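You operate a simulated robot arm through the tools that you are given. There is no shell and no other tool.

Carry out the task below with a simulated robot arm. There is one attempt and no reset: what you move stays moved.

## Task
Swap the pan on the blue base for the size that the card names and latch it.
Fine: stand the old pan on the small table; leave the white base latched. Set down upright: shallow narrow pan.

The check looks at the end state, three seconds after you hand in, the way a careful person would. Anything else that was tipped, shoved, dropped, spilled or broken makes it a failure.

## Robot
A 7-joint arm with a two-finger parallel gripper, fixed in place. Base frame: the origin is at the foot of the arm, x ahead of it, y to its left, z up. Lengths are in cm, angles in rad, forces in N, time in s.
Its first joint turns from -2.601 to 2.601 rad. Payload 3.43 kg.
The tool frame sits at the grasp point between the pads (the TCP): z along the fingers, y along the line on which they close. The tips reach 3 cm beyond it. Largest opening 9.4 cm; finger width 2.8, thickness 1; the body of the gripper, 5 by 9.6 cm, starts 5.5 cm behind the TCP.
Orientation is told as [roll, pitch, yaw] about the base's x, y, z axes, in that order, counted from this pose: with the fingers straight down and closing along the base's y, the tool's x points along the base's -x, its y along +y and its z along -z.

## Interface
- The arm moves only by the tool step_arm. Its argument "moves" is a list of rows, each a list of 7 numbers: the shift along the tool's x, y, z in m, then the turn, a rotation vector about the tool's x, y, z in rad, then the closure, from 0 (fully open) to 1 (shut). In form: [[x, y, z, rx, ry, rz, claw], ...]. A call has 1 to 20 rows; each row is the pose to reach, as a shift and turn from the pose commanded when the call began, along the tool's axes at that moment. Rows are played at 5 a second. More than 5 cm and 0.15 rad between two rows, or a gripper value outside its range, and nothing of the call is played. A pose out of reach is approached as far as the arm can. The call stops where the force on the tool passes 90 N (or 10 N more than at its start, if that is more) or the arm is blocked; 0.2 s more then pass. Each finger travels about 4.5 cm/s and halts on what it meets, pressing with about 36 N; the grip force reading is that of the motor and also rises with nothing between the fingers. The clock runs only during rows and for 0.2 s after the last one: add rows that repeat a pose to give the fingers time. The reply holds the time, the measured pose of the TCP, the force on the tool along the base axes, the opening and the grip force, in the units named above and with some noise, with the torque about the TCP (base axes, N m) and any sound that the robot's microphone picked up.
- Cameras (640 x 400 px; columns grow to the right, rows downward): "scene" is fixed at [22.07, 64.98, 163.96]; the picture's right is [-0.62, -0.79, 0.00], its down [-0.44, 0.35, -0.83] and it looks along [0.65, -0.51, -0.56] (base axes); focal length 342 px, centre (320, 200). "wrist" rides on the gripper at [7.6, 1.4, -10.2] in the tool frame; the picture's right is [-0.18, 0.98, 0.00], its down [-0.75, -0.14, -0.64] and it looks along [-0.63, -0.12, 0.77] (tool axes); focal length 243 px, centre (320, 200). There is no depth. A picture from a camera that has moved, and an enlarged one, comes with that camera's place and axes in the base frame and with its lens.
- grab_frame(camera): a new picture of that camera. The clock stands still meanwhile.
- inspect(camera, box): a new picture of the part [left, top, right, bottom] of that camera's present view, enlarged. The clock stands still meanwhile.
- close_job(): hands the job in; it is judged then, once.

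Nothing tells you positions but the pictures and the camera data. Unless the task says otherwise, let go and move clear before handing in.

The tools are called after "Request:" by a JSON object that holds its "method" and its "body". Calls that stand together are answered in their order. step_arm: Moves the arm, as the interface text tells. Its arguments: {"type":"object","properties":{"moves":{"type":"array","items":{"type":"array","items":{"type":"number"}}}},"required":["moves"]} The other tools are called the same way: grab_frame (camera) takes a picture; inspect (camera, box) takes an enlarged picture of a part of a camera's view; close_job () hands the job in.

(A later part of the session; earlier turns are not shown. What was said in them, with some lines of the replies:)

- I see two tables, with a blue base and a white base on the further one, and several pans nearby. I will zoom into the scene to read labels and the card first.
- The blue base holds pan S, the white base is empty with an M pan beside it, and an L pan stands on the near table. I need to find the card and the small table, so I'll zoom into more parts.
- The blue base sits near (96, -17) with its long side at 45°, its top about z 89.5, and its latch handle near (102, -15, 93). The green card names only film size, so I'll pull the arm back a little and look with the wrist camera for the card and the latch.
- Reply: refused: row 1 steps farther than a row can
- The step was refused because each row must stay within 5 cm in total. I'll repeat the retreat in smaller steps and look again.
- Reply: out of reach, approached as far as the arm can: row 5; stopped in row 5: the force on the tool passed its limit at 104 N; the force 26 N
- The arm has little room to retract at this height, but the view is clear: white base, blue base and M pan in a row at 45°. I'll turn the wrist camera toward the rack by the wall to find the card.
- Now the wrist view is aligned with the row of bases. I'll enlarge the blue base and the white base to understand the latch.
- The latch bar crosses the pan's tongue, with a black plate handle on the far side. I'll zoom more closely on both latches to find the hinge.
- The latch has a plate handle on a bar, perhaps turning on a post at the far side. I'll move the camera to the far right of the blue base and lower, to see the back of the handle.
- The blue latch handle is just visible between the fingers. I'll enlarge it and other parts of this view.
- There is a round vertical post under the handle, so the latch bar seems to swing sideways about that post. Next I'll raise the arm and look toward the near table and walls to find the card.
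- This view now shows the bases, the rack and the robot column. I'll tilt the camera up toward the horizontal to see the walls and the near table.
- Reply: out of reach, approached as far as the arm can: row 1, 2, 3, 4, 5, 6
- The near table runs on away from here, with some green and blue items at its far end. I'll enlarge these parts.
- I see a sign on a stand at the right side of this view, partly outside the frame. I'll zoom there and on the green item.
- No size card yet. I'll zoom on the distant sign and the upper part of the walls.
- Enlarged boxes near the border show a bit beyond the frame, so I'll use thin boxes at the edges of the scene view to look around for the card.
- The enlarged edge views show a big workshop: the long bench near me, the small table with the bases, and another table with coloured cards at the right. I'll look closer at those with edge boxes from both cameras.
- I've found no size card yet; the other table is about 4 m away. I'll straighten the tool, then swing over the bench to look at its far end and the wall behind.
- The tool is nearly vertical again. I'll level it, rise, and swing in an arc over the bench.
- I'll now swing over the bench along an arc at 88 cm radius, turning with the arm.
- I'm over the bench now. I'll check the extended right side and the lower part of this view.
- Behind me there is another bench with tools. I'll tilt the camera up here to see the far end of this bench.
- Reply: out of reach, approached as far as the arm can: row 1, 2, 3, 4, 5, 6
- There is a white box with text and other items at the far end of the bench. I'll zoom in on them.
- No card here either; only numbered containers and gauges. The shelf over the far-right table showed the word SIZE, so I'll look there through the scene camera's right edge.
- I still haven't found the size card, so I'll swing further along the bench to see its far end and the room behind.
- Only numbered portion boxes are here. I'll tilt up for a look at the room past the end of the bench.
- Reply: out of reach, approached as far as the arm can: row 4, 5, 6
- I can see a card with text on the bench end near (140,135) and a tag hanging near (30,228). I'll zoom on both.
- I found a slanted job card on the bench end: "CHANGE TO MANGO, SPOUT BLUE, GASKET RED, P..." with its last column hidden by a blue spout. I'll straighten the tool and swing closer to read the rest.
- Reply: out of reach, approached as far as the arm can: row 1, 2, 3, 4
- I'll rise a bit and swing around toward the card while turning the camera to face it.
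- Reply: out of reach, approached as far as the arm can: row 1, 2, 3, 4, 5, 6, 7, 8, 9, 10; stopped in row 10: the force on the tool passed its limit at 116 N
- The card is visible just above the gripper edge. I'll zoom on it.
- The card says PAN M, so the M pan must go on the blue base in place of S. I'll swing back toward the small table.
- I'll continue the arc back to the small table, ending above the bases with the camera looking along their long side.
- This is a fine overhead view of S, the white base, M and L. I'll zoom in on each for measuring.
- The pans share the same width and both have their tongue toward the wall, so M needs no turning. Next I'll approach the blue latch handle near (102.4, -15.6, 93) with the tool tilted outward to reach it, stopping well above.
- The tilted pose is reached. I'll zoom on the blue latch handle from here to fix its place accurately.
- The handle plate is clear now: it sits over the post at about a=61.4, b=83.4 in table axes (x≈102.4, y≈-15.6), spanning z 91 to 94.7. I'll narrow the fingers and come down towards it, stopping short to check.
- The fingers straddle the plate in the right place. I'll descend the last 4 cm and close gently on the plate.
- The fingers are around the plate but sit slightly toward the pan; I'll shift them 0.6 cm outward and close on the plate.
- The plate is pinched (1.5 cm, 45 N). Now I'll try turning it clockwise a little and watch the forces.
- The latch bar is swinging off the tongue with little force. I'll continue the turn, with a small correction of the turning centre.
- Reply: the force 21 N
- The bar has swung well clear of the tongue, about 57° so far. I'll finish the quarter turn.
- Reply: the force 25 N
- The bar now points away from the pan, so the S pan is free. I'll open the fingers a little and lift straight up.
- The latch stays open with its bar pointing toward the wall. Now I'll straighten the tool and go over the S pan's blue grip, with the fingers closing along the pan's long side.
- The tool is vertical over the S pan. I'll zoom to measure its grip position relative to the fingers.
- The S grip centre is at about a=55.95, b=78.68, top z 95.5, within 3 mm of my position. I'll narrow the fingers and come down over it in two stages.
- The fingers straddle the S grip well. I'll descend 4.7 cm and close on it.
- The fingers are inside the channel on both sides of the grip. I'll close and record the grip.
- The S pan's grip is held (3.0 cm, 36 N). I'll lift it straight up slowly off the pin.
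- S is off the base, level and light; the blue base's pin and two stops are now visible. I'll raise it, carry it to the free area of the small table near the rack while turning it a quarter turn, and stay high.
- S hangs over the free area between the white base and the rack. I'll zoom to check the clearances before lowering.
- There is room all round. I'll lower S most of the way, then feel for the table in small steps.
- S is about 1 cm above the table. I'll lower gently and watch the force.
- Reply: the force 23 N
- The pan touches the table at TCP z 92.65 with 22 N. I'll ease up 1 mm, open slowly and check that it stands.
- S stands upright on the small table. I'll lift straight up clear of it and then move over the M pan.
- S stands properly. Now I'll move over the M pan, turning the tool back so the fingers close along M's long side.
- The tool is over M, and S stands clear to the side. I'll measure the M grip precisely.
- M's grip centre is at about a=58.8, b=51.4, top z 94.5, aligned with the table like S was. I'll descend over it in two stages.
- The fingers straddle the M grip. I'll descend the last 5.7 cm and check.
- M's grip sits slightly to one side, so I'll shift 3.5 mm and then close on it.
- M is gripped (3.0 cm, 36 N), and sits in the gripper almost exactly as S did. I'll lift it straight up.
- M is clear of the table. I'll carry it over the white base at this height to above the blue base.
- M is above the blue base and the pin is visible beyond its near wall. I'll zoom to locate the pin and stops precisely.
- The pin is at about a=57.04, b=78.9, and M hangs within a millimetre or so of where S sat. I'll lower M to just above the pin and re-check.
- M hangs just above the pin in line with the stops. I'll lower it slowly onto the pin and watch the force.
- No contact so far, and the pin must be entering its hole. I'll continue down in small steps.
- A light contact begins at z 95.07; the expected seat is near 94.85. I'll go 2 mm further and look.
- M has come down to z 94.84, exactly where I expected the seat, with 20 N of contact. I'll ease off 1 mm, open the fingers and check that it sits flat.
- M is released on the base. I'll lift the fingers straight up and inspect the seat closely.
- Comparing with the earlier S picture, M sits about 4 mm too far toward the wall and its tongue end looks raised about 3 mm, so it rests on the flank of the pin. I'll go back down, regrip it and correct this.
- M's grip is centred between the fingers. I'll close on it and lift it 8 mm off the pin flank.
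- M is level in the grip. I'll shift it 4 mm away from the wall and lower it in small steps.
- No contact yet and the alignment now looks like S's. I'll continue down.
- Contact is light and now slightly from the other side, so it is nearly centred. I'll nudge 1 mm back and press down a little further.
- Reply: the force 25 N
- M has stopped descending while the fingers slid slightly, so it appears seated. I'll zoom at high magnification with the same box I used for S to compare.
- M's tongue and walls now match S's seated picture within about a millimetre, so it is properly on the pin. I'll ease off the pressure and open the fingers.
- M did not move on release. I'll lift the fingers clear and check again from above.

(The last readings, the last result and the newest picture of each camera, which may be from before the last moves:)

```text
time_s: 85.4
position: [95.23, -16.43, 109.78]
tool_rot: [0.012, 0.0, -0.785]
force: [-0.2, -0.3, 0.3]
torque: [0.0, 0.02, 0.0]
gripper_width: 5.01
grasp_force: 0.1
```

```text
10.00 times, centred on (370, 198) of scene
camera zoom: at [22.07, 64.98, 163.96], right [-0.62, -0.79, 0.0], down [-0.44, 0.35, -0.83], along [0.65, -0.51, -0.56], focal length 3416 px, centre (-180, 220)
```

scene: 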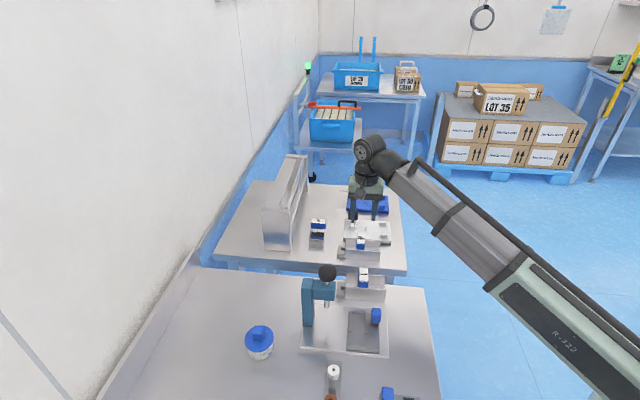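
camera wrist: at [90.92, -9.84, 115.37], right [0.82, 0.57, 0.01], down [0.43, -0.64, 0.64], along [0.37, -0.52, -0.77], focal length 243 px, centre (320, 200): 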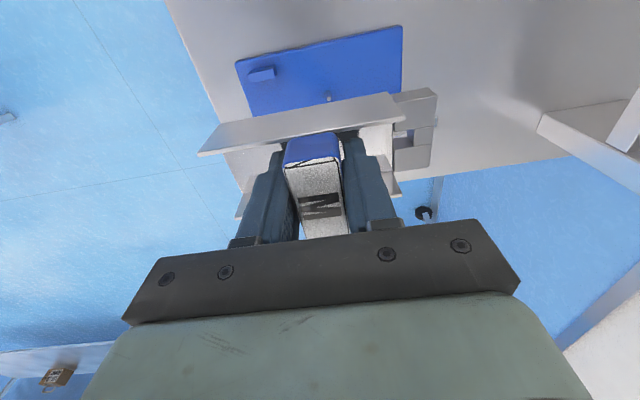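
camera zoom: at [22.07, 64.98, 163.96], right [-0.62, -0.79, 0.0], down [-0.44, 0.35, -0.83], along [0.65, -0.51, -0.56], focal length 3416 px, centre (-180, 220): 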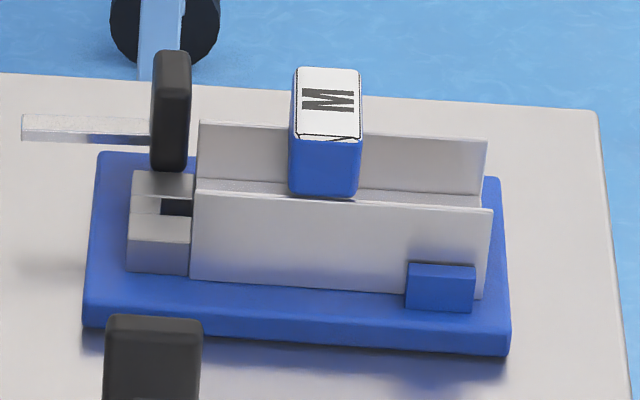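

M is seated flat in the same place S had. Now I'll go back to the latch handle with the outward tilt, ready to swing the bar back over the tongue.

Request:
{"method": "step_arm", "body": {"moves": [[-0.009, 0.0142, 0.0055, -0.0025, -0.098, -0.0125, 0.58], [-0.018, 0.0285, 0.011, -0.005, -0.197, -0.025, 0.58], [-0.027, 0.0427, 0.0165, -0.0075, -0.295, -0.0375, 0.58], [-0.036, 0.0569, 0.022, -0.01, -0.393, -0.05, 0.58], [-0.036, 0.0569, 0.022, -0.01, -0.393, -0.05, 0.58]]}}

Request:
{"method": "grab_frame", "body": {"camera": "wrist"}}

Request:
{"method": "inspect", "body": {"camera": "wrist", "box": [180, 0, 420, 140]}}

```text
time_s: 86.6
position: [101.74, -14.79, 107.45]
tool_rot: [0.011, -0.394, -0.739]
force: [-0.4, 0.6, 0.3]
torque: [-0.03, 0.03, 0.01]
gripper_width: 3.93
grasp_force: 0.1
```

```text
taken
camera wrist: at [94.51, -6.42, 113.94], right [0.78, 0.61, 0.08], down [0.23, -0.41, 0.88], along [0.57, -0.67, -0.47], focal length 243 px, centre (320, 200)
```

wrist: 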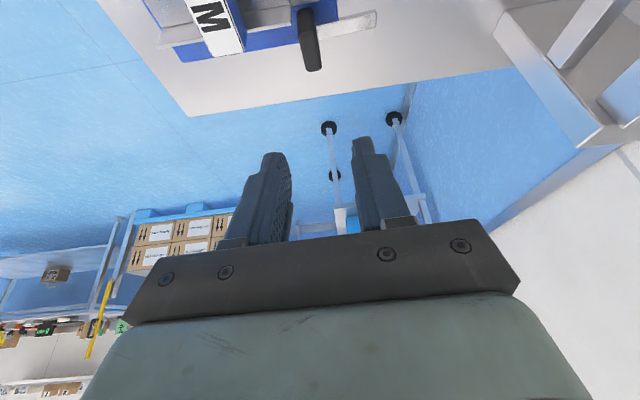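

```text
2.67 times, centred on (300, 70) of wrist
camera zoom: at [94.51, -6.42, 113.94], right [0.78, 0.61, 0.08], down [0.23, -0.41, 0.88], along [0.57, -0.67, -0.47], focal length 647 px, centre (373, 547)
```

zoom: 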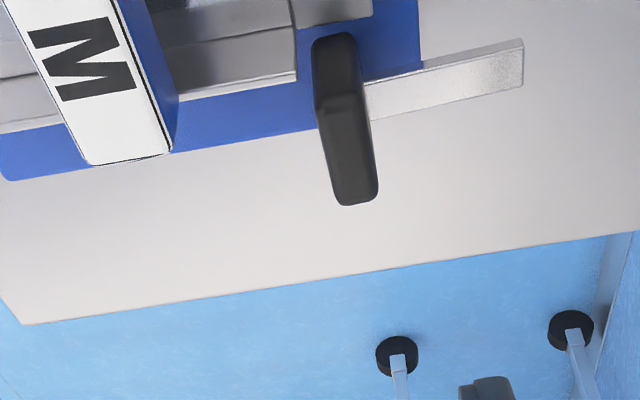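

The plate stands as I left it. I'll come down over it in two stages with the fingers 4 cm apart.

Request:
{"method": "step_arm", "body": {"moves": [[0.011, 0.0005, 0.0245, 0, 0, 0, 0.58], [0.0217, 0.001, 0.0488, 0, 0, 0, 0.58], [0.0325, 0.0011, 0.0731, 0, 0, 0, 0.58], [0.0325, 0.0011, 0.0731, 0, 0, 0, 0.58]]}}

Request:
{"method": "inspect", "body": {"camera": "wrist", "box": [200, 40, 440, 190]}}

Request:
{"method": "inspect", "body": {"camera": "scene", "box": [335, 160, 395, 205]}}

```text
time_s: 87.6
position: [101.78, -14.65, 99.51]
tool_rot: [0.011, -0.394, -0.738]
force: [0.3, 0.4, -0.2]
torque: [0.03, -0.01, 0.02]
gripper_width: 3.96
grasp_force: 0.0
```

```text
2.67 times, centred on (320, 115) of wrist
camera zoom: at [94.46, -6.22, 105.96], right [0.78, 0.61, 0.08], down [0.23, -0.41, 0.88], along [0.57, -0.67, -0.47], focal length 647 px, centre (320, 427)
```

zoom: 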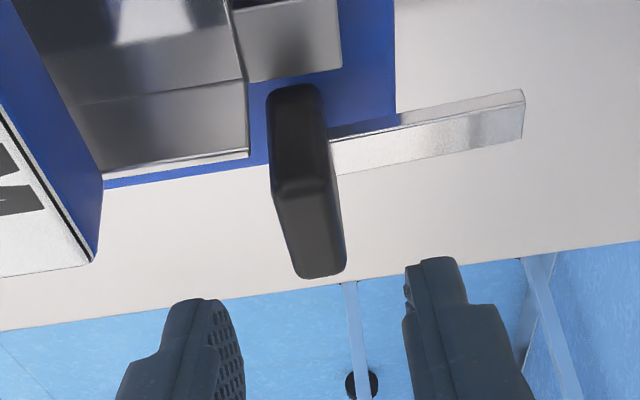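

```text
8.89 times, centred on (365, 182) of scene
camera zoom: at [22.07, 64.98, 163.96], right [-0.62, -0.79, 0.0], down [-0.44, 0.35, -0.83], along [0.65, -0.51, -0.56], focal length 3037 px, centre (-80, 356)
```

zoom: 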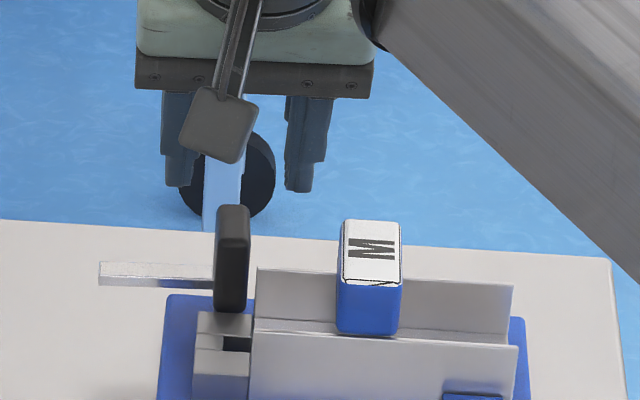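

The fingers straddle the plate as before. I'll go down the last 3.9 cm and close on it.

Request:
{"method": "step_arm", "body": {"moves": [[0.005, 0, 0.012, 0, 0, 0, 0.58], [0.01, 0, 0.024, 0, 0, 0, 0.58], [0.015, 0, 0.036, 0, 0, 0, 0.58], [0.015, 0, 0.036, 0, 0, 0, 0.58]]}}

Request:
{"method": "inspect", "body": {"camera": "wrist", "box": [200, 40, 440, 190]}}

Request:
{"method": "inspect", "body": {"camera": "scene", "box": [335, 160, 395, 205]}}

```text
time_s: 88.6
position: [101.8, -14.58, 95.58]
tool_rot: [0.009, -0.392, -0.739]
force: [-0.6, -0.4, -0.3]
torque: [0.02, -0.01, -0.01]
gripper_width: 3.96
grasp_force: 0.1
```

```text
2.67 times, centred on (320, 115) of wrist
camera zoom: at [94.5, -6.12, 102.07], right [0.78, 0.61, 0.08], down [0.23, -0.41, 0.88], along [0.57, -0.67, -0.47], focal length 647 px, centre (320, 427)
```

zoom: 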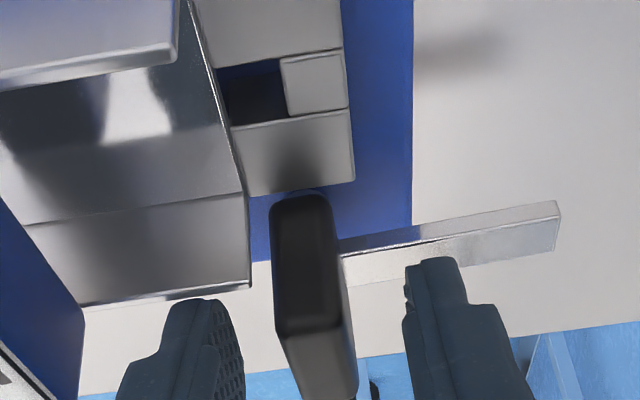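

```text
8.89 times, centred on (365, 182) of scene
camera zoom: at [22.07, 64.98, 163.96], right [-0.62, -0.79, 0.0], down [-0.44, 0.35, -0.83], along [0.65, -0.51, -0.56], focal length 3037 px, centre (-80, 356)
```

zoom: 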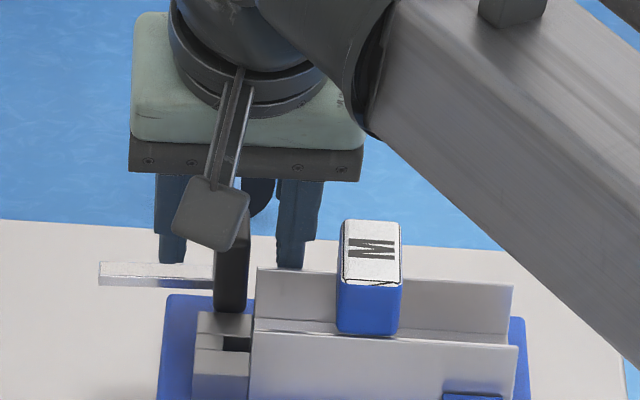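

The fingers surround the plate without touching. I'll shift 2 mm to centre and close.

Request:
{"method": "step_arm", "body": {"moves": [[0, -0.002, 0, 0, 0, 0, 0.58], [0, -0.002, 0, 0, 0, 0, 0.7], [0, -0.002, 0, 0, 0, 0, 0.82], [0, -0.002, 0, 0, 0, 0, 0.92], [0, -0.002, 0, 0, 0, 0, 1.0], [0, -0.002, 0, 0, 0, 0, 1.0], [0, -0.002, 0, 0, 0, 0, 1.0]]}}

Request:
{"method": "inspect", "body": {"camera": "wrist", "box": [200, 40, 440, 190]}}

```text
time_s: 90.2
position: [101.83, -14.57, 95.62]
tool_rot: [0.012, -0.392, -0.739]
force: [10.6, 10.1, 1.7]
torque: [-0.24, 0.4, 0.16]
gripper_width: 1.49
grasp_force: 45.4
```

```text
2.67 times, centred on (320, 115) of wrist
camera zoom: at [94.44, -6.19, 102.07], right [0.78, 0.62, 0.08], down [0.23, -0.41, 0.88], along [0.58, -0.67, -0.47], focal length 647 px, centre (320, 427)
```

zoom: 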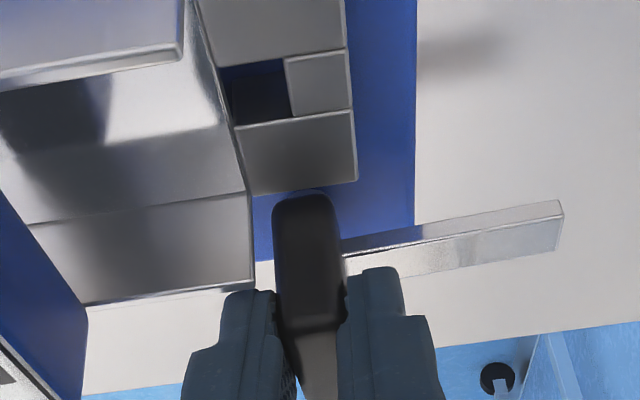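

The plate is gripped. I'll turn it counter-clockwise about the post, first by about 40°, watching the force.

Request:
{"method": "step_arm", "body": {"moves": [[0, 0.0, 0, -0.0458, 0, -0.1109, 1], [-0.0001, -0.0005, 0.0001, -0.0917, 0, -0.2218, 1], [-0.0004, -0.0014, 0.0001, -0.1375, 0, -0.3326, 1], [-0.0007, -0.0023, 0.0003, -0.1834, 0, -0.4435, 1], [-0.0011, -0.0032, 0.0005, -0.2292, 0, -0.5544, 1], [-0.0016, -0.004, 0.0007, -0.275, 0, -0.6653, 1]]}}

Request:
{"method": "inspect", "body": {"camera": "scene", "box": [335, 165, 395, 210]}}

```text
time_s: 91.6
position: [101.34, -15.28, 95.65]
tool_rot: [0.006, -0.399, -0.016]
force: [-2.3, -9.0, 2.1]
torque: [-0.56, 1.32, -0.11]
gripper_width: 1.46
grasp_force: 45.2
```

```text
8.89 times, centred on (365, 188) of scene
camera zoom: at [22.07, 64.98, 163.96], right [-0.62, -0.79, 0.0], down [-0.44, 0.35, -0.83], along [0.65, -0.51, -0.56], focal length 3037 px, centre (-80, 311)
```

zoom: 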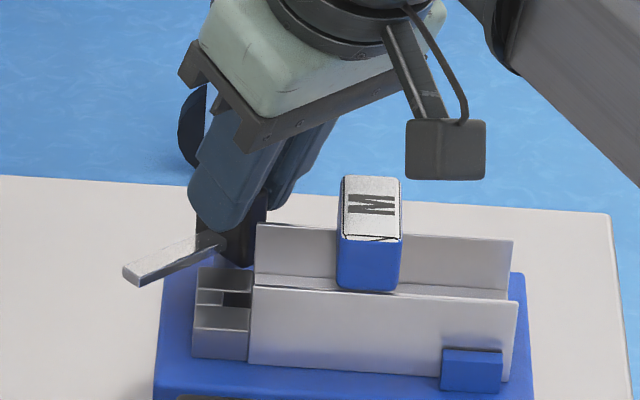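

The bar swings smoothly. I'll continue toward the tongue in a second stage.

Request:
{"method": "step_arm", "body": {"moves": [[0.0011, -0.0019, -0.0005, -0.0389, 0, -0.0922, 1], [0.002, -0.0037, -0.0009, -0.0777, 0, -0.1843, 1], [0.0025, -0.0053, -0.001, -0.1166, 0, -0.2765, 1], [0.0028, -0.0067, -0.0012, -0.1554, 0, -0.3686, 1], [0.0025, -0.0077, -0.001, -0.1943, 0, -0.4608, 1]]}}

Request:
{"method": "inspect", "body": {"camera": "scene", "box": [335, 165, 395, 210]}}

```text
time_s: 92.8
position: [101.4, -15.68, 95.73]
tool_rot: [0.004, -0.409, 0.485]
force: [29.5, 0.3, -0.1]
torque: [-0.63, -0.13, -0.15]
gripper_width: 1.49
grasp_force: 45.1
```

```text
8.89 times, centred on (365, 188) of scene
camera zoom: at [22.07, 64.98, 163.96], right [-0.62, -0.79, 0.0], down [-0.44, 0.35, -0.83], along [0.65, -0.51, -0.56], focal length 3037 px, centre (-80, 311)
```

zoom: 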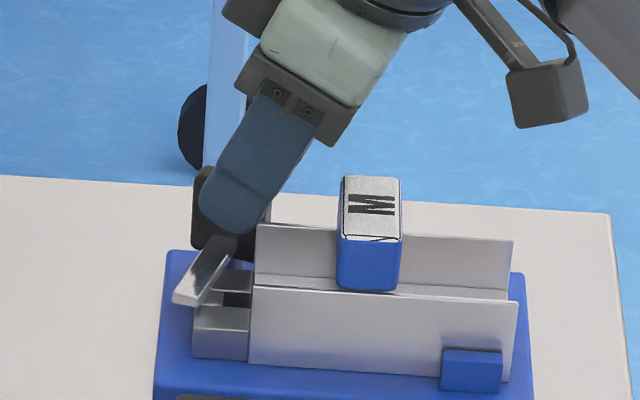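

The bar is nearly over the tongue, with some side force of 29 N. I'll relax toward the true turning centre and finish the last 17°.

Request:
{"method": "step_arm", "body": {"moves": [[-0.0014, -0.001, 0.0006, 0, 0, 0, 1], [-0.0014, -0.001, 0.0006, -0.0398, 0, -0.0918, 1], [-0.0021, -0.0017, 0.0009, -0.0796, 0, -0.1835, 1], [-0.0026, -0.0025, 0.0011, -0.1194, 0, -0.2753, 1], [-0.0026, -0.0025, 0.0011, -0.1194, 0, -0.2753, 1]]}}

Request:
{"method": "inspect", "body": {"camera": "scene", "box": [344, 180, 368, 210]}}

Request:
{"method": "inspect", "body": {"camera": "wrist", "box": [200, 40, 440, 190]}}

```text
time_s: 94.0
position: [101.71, -16.07, 95.57]
tool_rot: [0.005, -0.406, 0.784]
force: [14.2, -6.4, 4.9]
torque: [0.53, -1.39, -0.48]
gripper_width: 1.48
grasp_force: 45.0
```

```text
13.33 times, centred on (356, 195) of scene
camera zoom: at [22.07, 64.98, 163.96], right [-0.62, -0.79, 0.0], down [-0.44, 0.35, -0.83], along [0.65, -0.51, -0.56], focal length 4555 px, centre (-160, 267)
```

zoom: 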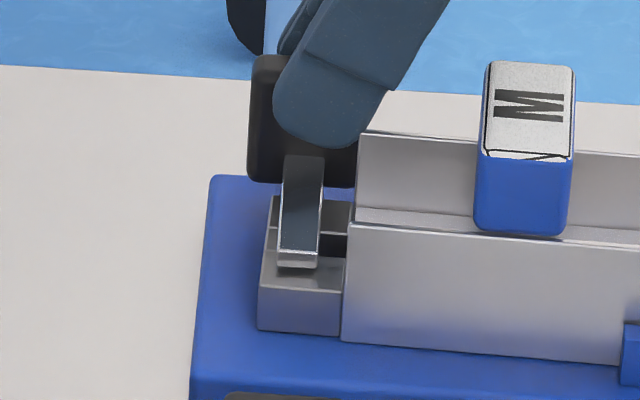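

```text
2.67 times, centred on (320, 115) of wrist
camera zoom: at [92.89, -22.85, 101.92], right [-0.57, 0.81, 0.08], down [0.41, 0.21, 0.89], along [0.71, 0.54, -0.46], focal length 647 px, centre (320, 427)
```

zoom: 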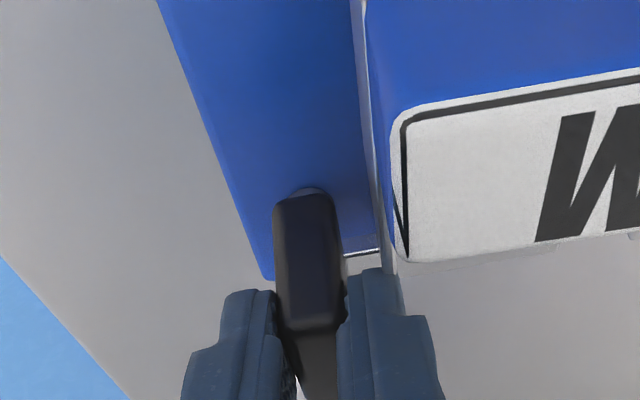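

The bar lies across M's tongue again, exactly as it was on S at the start. I'll open the fingers a little, lift straight up and inspect.

Request:
{"method": "step_arm", "body": {"moves": [[0, 0, 0, 0, 0, 0, 0.9], [0, 0, 0, 0, 0, 0, 0.78], [0, 0, 0, 0, 0, 0, 0.72], [0, 0, 0, 0, 0, 0, 0.72], [-0.0079, 0, -0.0184, 0, 0, 0, 0.72], [-0.0198, 0, -0.0459, 0, 0, 0, 0.72], [-0.0356, 0, -0.0826, 0, 0, 0, 0.72], [-0.0474, 0, -0.1102, 0, 0, 0, 0.6], [-0.0474, 0, -0.1102, 0, 0, 0, 0.5]]}}

Request:
{"method": "inspect", "body": {"camera": "scene", "box": [344, 180, 368, 210]}}

Request:
{"method": "inspect", "body": {"camera": "wrist", "box": [280, 0, 410, 80]}}

Request:
{"method": "inspect", "body": {"camera": "scene", "box": [365, 185, 395, 215]}}

```text
time_s: 96.0
position: [101.77, -15.88, 107.7]
tool_rot: [0.009, -0.404, 0.782]
force: [-0.5, 0.0, -0.3]
torque: [0.02, 0.0, 0.03]
gripper_width: 4.71
grasp_force: 0.0
```

```text
13.33 times, centred on (356, 195) of scene
camera zoom: at [22.07, 64.98, 163.96], right [-0.62, -0.79, 0.0], down [-0.44, 0.35, -0.83], along [0.65, -0.51, -0.56], focal length 4555 px, centre (-160, 267)
```

zoom: 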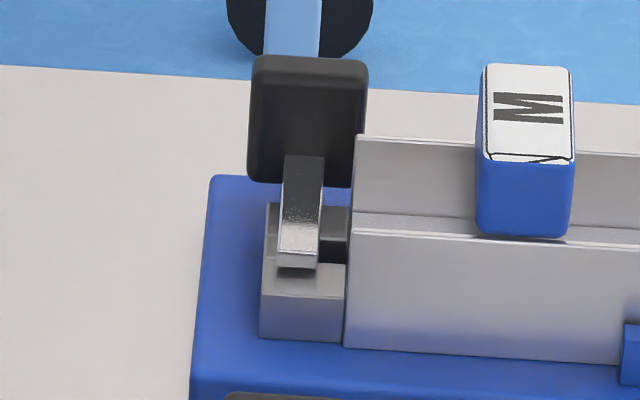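

```text
4.92 times, centred on (345, 40) of wrist
camera zoom: at [92.9, -22.73, 113.94], right [-0.58, 0.81, 0.08], down [0.42, 0.21, 0.89], along [0.7, 0.54, -0.46], focal length 1194 px, centre (197, 988)
```

zoom: 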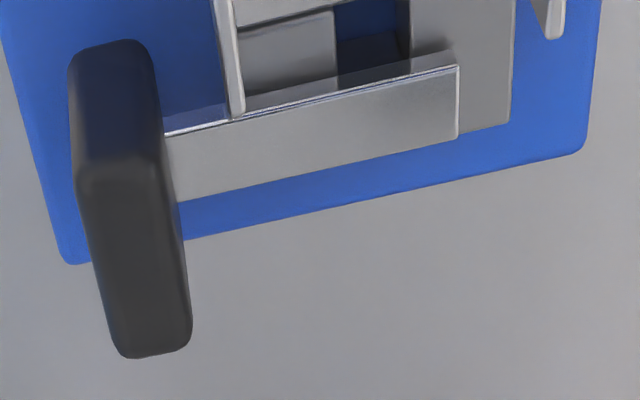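

```text
13.33 times, centred on (380, 200) of scene
camera zoom: at [22.07, 64.98, 163.96], right [-0.62, -0.79, 0.0], down [-0.44, 0.35, -0.83], along [0.65, -0.51, -0.56], focal length 4555 px, centre (-480, 200)
```

zoom: 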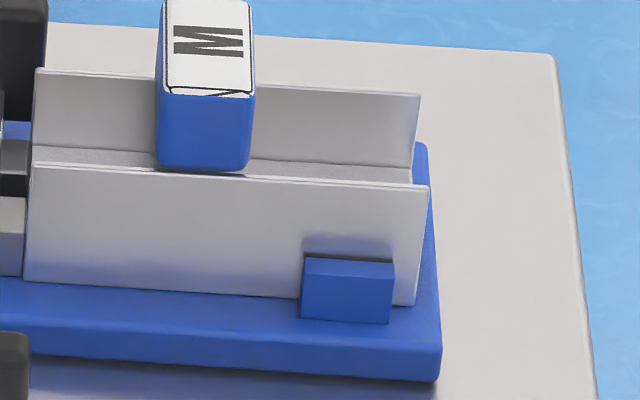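

The bar is back across the tongue at its original angle, and M stays flat on the base, shifted about 2 mm within its play. I'll straighten the tool and check everything from above.

Request:
{"method": "step_arm", "body": {"moves": [[0.0086, 0.011, -0.0118, 0, 0.101, 0, 0.47], [0.0171, 0.022, -0.0236, 0, 0.202, 0, 0.47], [0.0257, 0.033, -0.0354, 0, 0.303, 0, 0.47], [0.0342, 0.044, -0.0472, 0, 0.404, 0, 0.47], [0.0342, 0.044, -0.0472, 0, 0.404, 0, 0.47]]}}

Request:
{"method": "inspect", "body": {"camera": "wrist", "box": [0, 0, 640, 4]}}

Request:
{"method": "inspect", "body": {"camera": "scene", "box": [250, 150, 410, 290]}}

```text
time_s: 97.2
position: [95.02, -16.54, 110.65]
tool_rot: [0.007, -0.001, 0.785]
force: [0.9, 0.2, 0.7]
torque: [0.01, 0.01, 0.01]
gripper_width: 4.98
grasp_force: 0.1
```

```text
1.00 times, centred on (320, 2) of wrist (not enlarged: the box is as wide or as high as the picture)
camera zoom: at [88.62, -20.81, 120.79], right [-0.56, 0.83, 0.01], down [0.64, 0.43, 0.64], along [0.53, 0.37, -0.77], focal length 243 px, centre (320, 398)
```

zoom: 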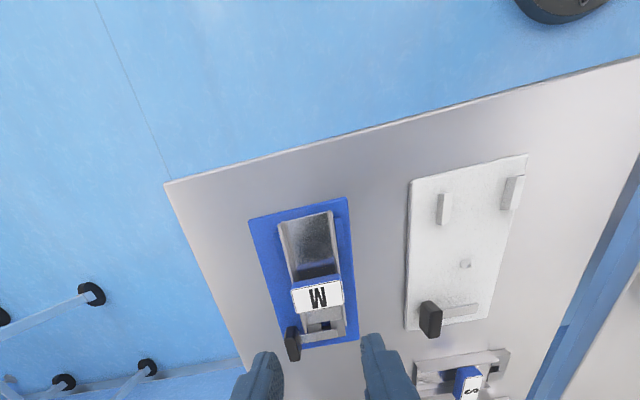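

```text
2.86 times, centred on (330, 220) of scene
camera zoom: at [22.07, 64.98, 163.96], right [-0.62, -0.79, 0.0], down [-0.44, 0.35, -0.83], along [0.65, -0.51, -0.56], focal length 976 px, centre (291, 143)
```

zoom: 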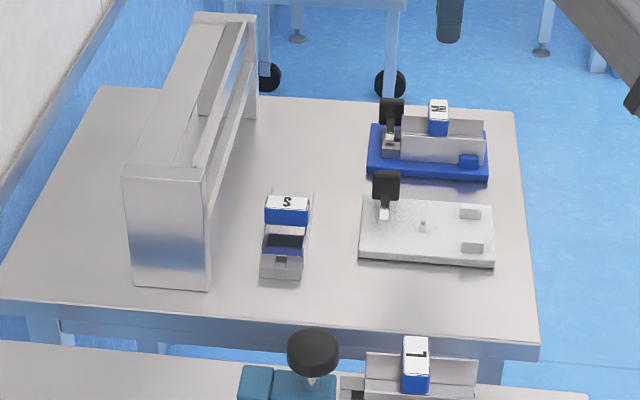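

Everything looks in order. I'll zoom in on M with the latch and on the white latch and S from this view.

Request:
{"method": "inspect", "body": {"camera": "wrist", "box": [240, 0, 370, 170]}}

Request:
{"method": "inspect", "body": {"camera": "wrist", "box": [270, 80, 370, 160]}}

Request:
{"method": "inspect", "body": {"camera": "scene", "box": [330, 180, 400, 225]}}

Request:
{"method": "inspect", "body": {"camera": "scene", "box": [330, 210, 400, 255]}}

```text
2.35 times, centred on (305, 85) of wrist
camera zoom: at [88.62, -20.81, 120.79], right [-0.56, 0.83, 0.01], down [0.64, 0.43, 0.64], along [0.53, 0.37, -0.77], focal length 571 px, centre (355, 471)
```

zoom: 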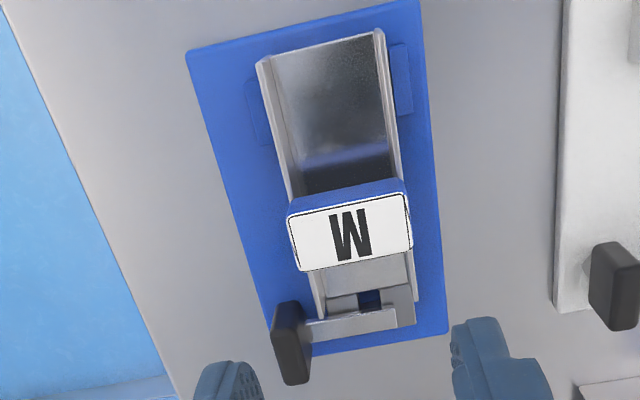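

```text
5.00 times, centred on (320, 120) of wrist
camera zoom: at [88.62, -20.81, 120.79], right [-0.56, 0.83, 0.01], down [0.64, 0.43, 0.64], along [0.53, 0.37, -0.77], focal length 1213 px, centre (320, 600)
```

zoom: 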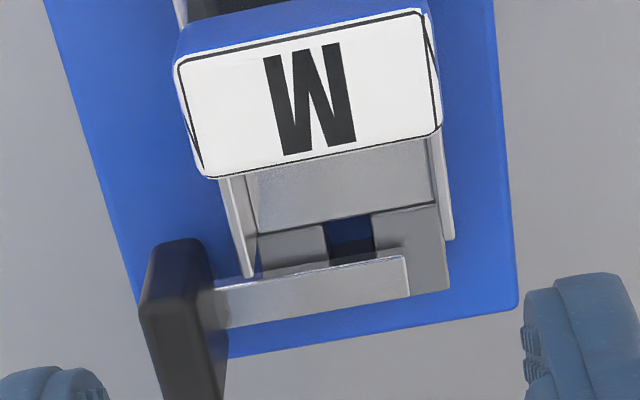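

```text
8.89 times, centred on (365, 202) of scene
camera zoom: at [22.07, 64.98, 163.96], right [-0.62, -0.79, 0.0], down [-0.44, 0.35, -0.83], along [0.65, -0.51, -0.56], focal length 3037 px, centre (-80, 178)
```

zoom: 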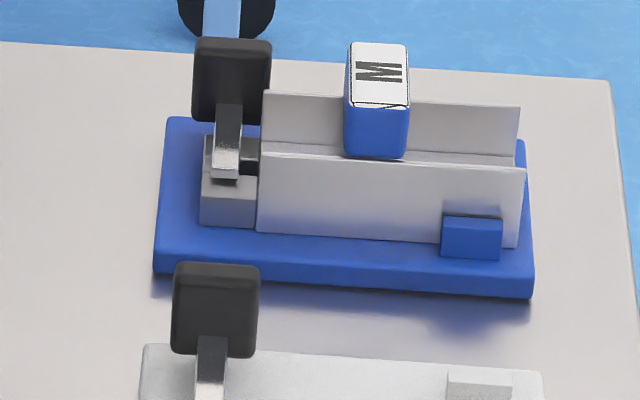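

```text
8.89 times, centred on (365, 232) of scene
camera zoom: at [22.07, 64.98, 163.96], right [-0.62, -0.79, 0.0], down [-0.44, 0.35, -0.83], along [0.65, -0.51, -0.56], focal length 3037 px, centre (-80, -89)
```

zoom: 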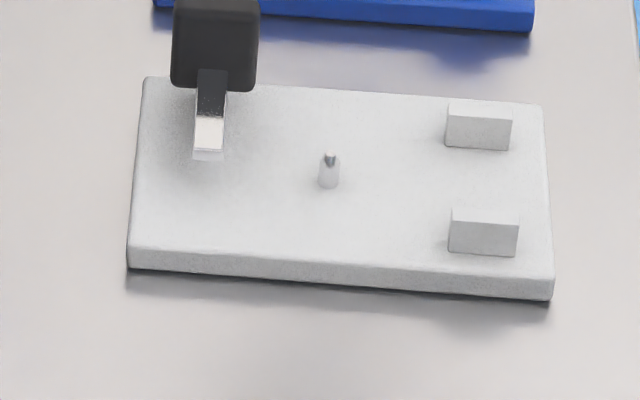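

Everything matches: the blue latch is at its original latched angle over M's tongue, the white latch is untouched, and S stands upright. I'll move the arm away from the pans.

Request:
{"method": "step_arm", "body": {"moves": [[0.01, -0.008, -0.03, 0, 0, 0, 0.47], [0.04, -0.033, -0.052, 0, 0, 0, 0.3], [0.077, -0.065, -0.052, 0, 0, 0, 0.1], [0.105, -0.09, -0.052, 0, 0, 0, 0], [0.105, -0.09, -0.052, 0, 0, 0, 0]]}}

Request:
{"method": "grab_frame", "body": {"camera": "scene"}}

Request:
{"method": "inspect", "body": {"camera": "scene", "box": [220, 150, 430, 300]}}

Request:
{"method": "inspect", "body": {"camera": "scene", "box": [344, 180, 368, 210]}}

```text
time_s: 98.4
position: [94.02, -30.37, 115.8]
tool_rot: [0.009, -0.001, 0.786]
force: [-0.1, -0.6, -0.1]
torque: [-0.03, 0.01, -0.02]
gripper_width: 9.38
grasp_force: 0.0
```

```text
taken
```

scene: 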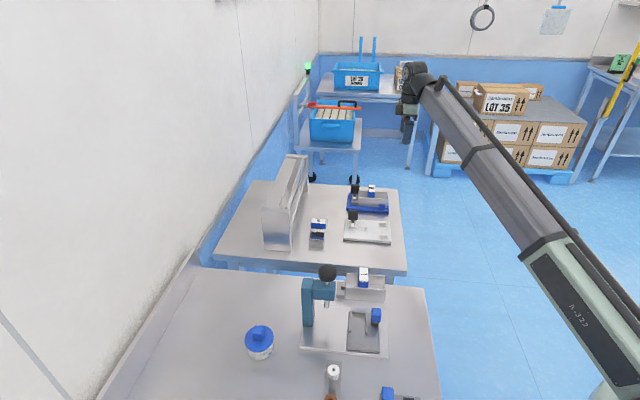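

```text
2.67 times, centred on (325, 225) of scene
camera zoom: at [22.07, 64.98, 163.96], right [-0.62, -0.79, 0.0], down [-0.44, 0.35, -0.83], along [0.65, -0.51, -0.56], focal length 911 px, centre (307, 133)
```

zoom: 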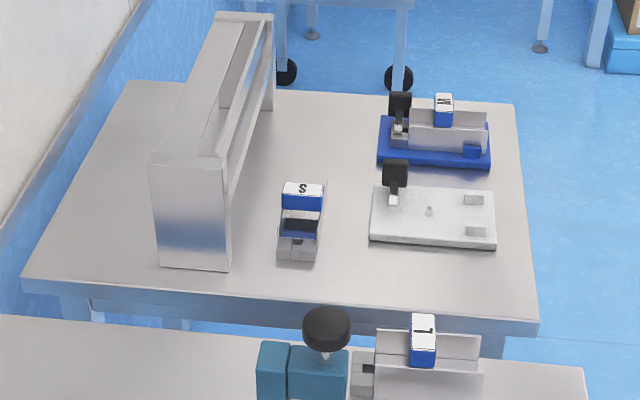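

```text
13.33 times, centred on (356, 195) of scene
camera zoom: at [22.07, 64.98, 163.96], right [-0.62, -0.79, 0.0], down [-0.44, 0.35, -0.83], along [0.65, -0.51, -0.56], focal length 4555 px, centre (-160, 267)
```

zoom: 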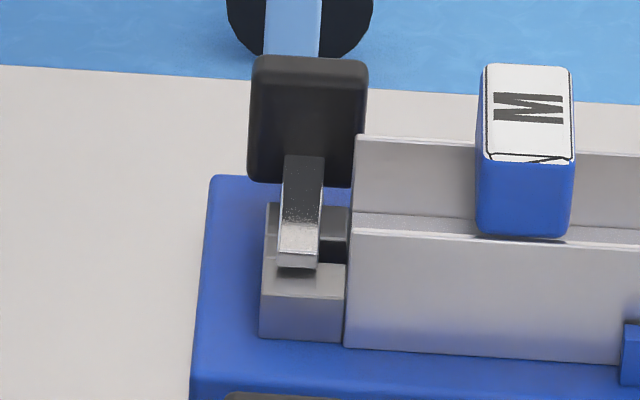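

S stands upright on the small table, M sits flat on the blue base with its latch closed, and the white base's latch is untouched. The arm is clear and the fingers are empty, so I am handing in.

Request:
{"method": "close_job", "body": {}}

```text
The job is handed in.
```

The pan on the blue base is now M, the size the job card names ("CHANGE TO MANGO … PAN M"), and it is latched. I have handed the job in; no result has come back yet.

- **Blue base:** My first placement of M caught on the side of the locating pin. I lifted it, shifted it 4 mm and set it down again. It now sits flat, and the latch bar lies across its tongue at its original angle. M ended up about 3 mm from where S had sat. I left it because it was lying flat.
- **Old pan:** S stands upright on the small table, between the white base and the rack.
- **White base:** I did not touch it; its latch is as it was at the start.

The arm is clear of the pans with the gripper open and empty.
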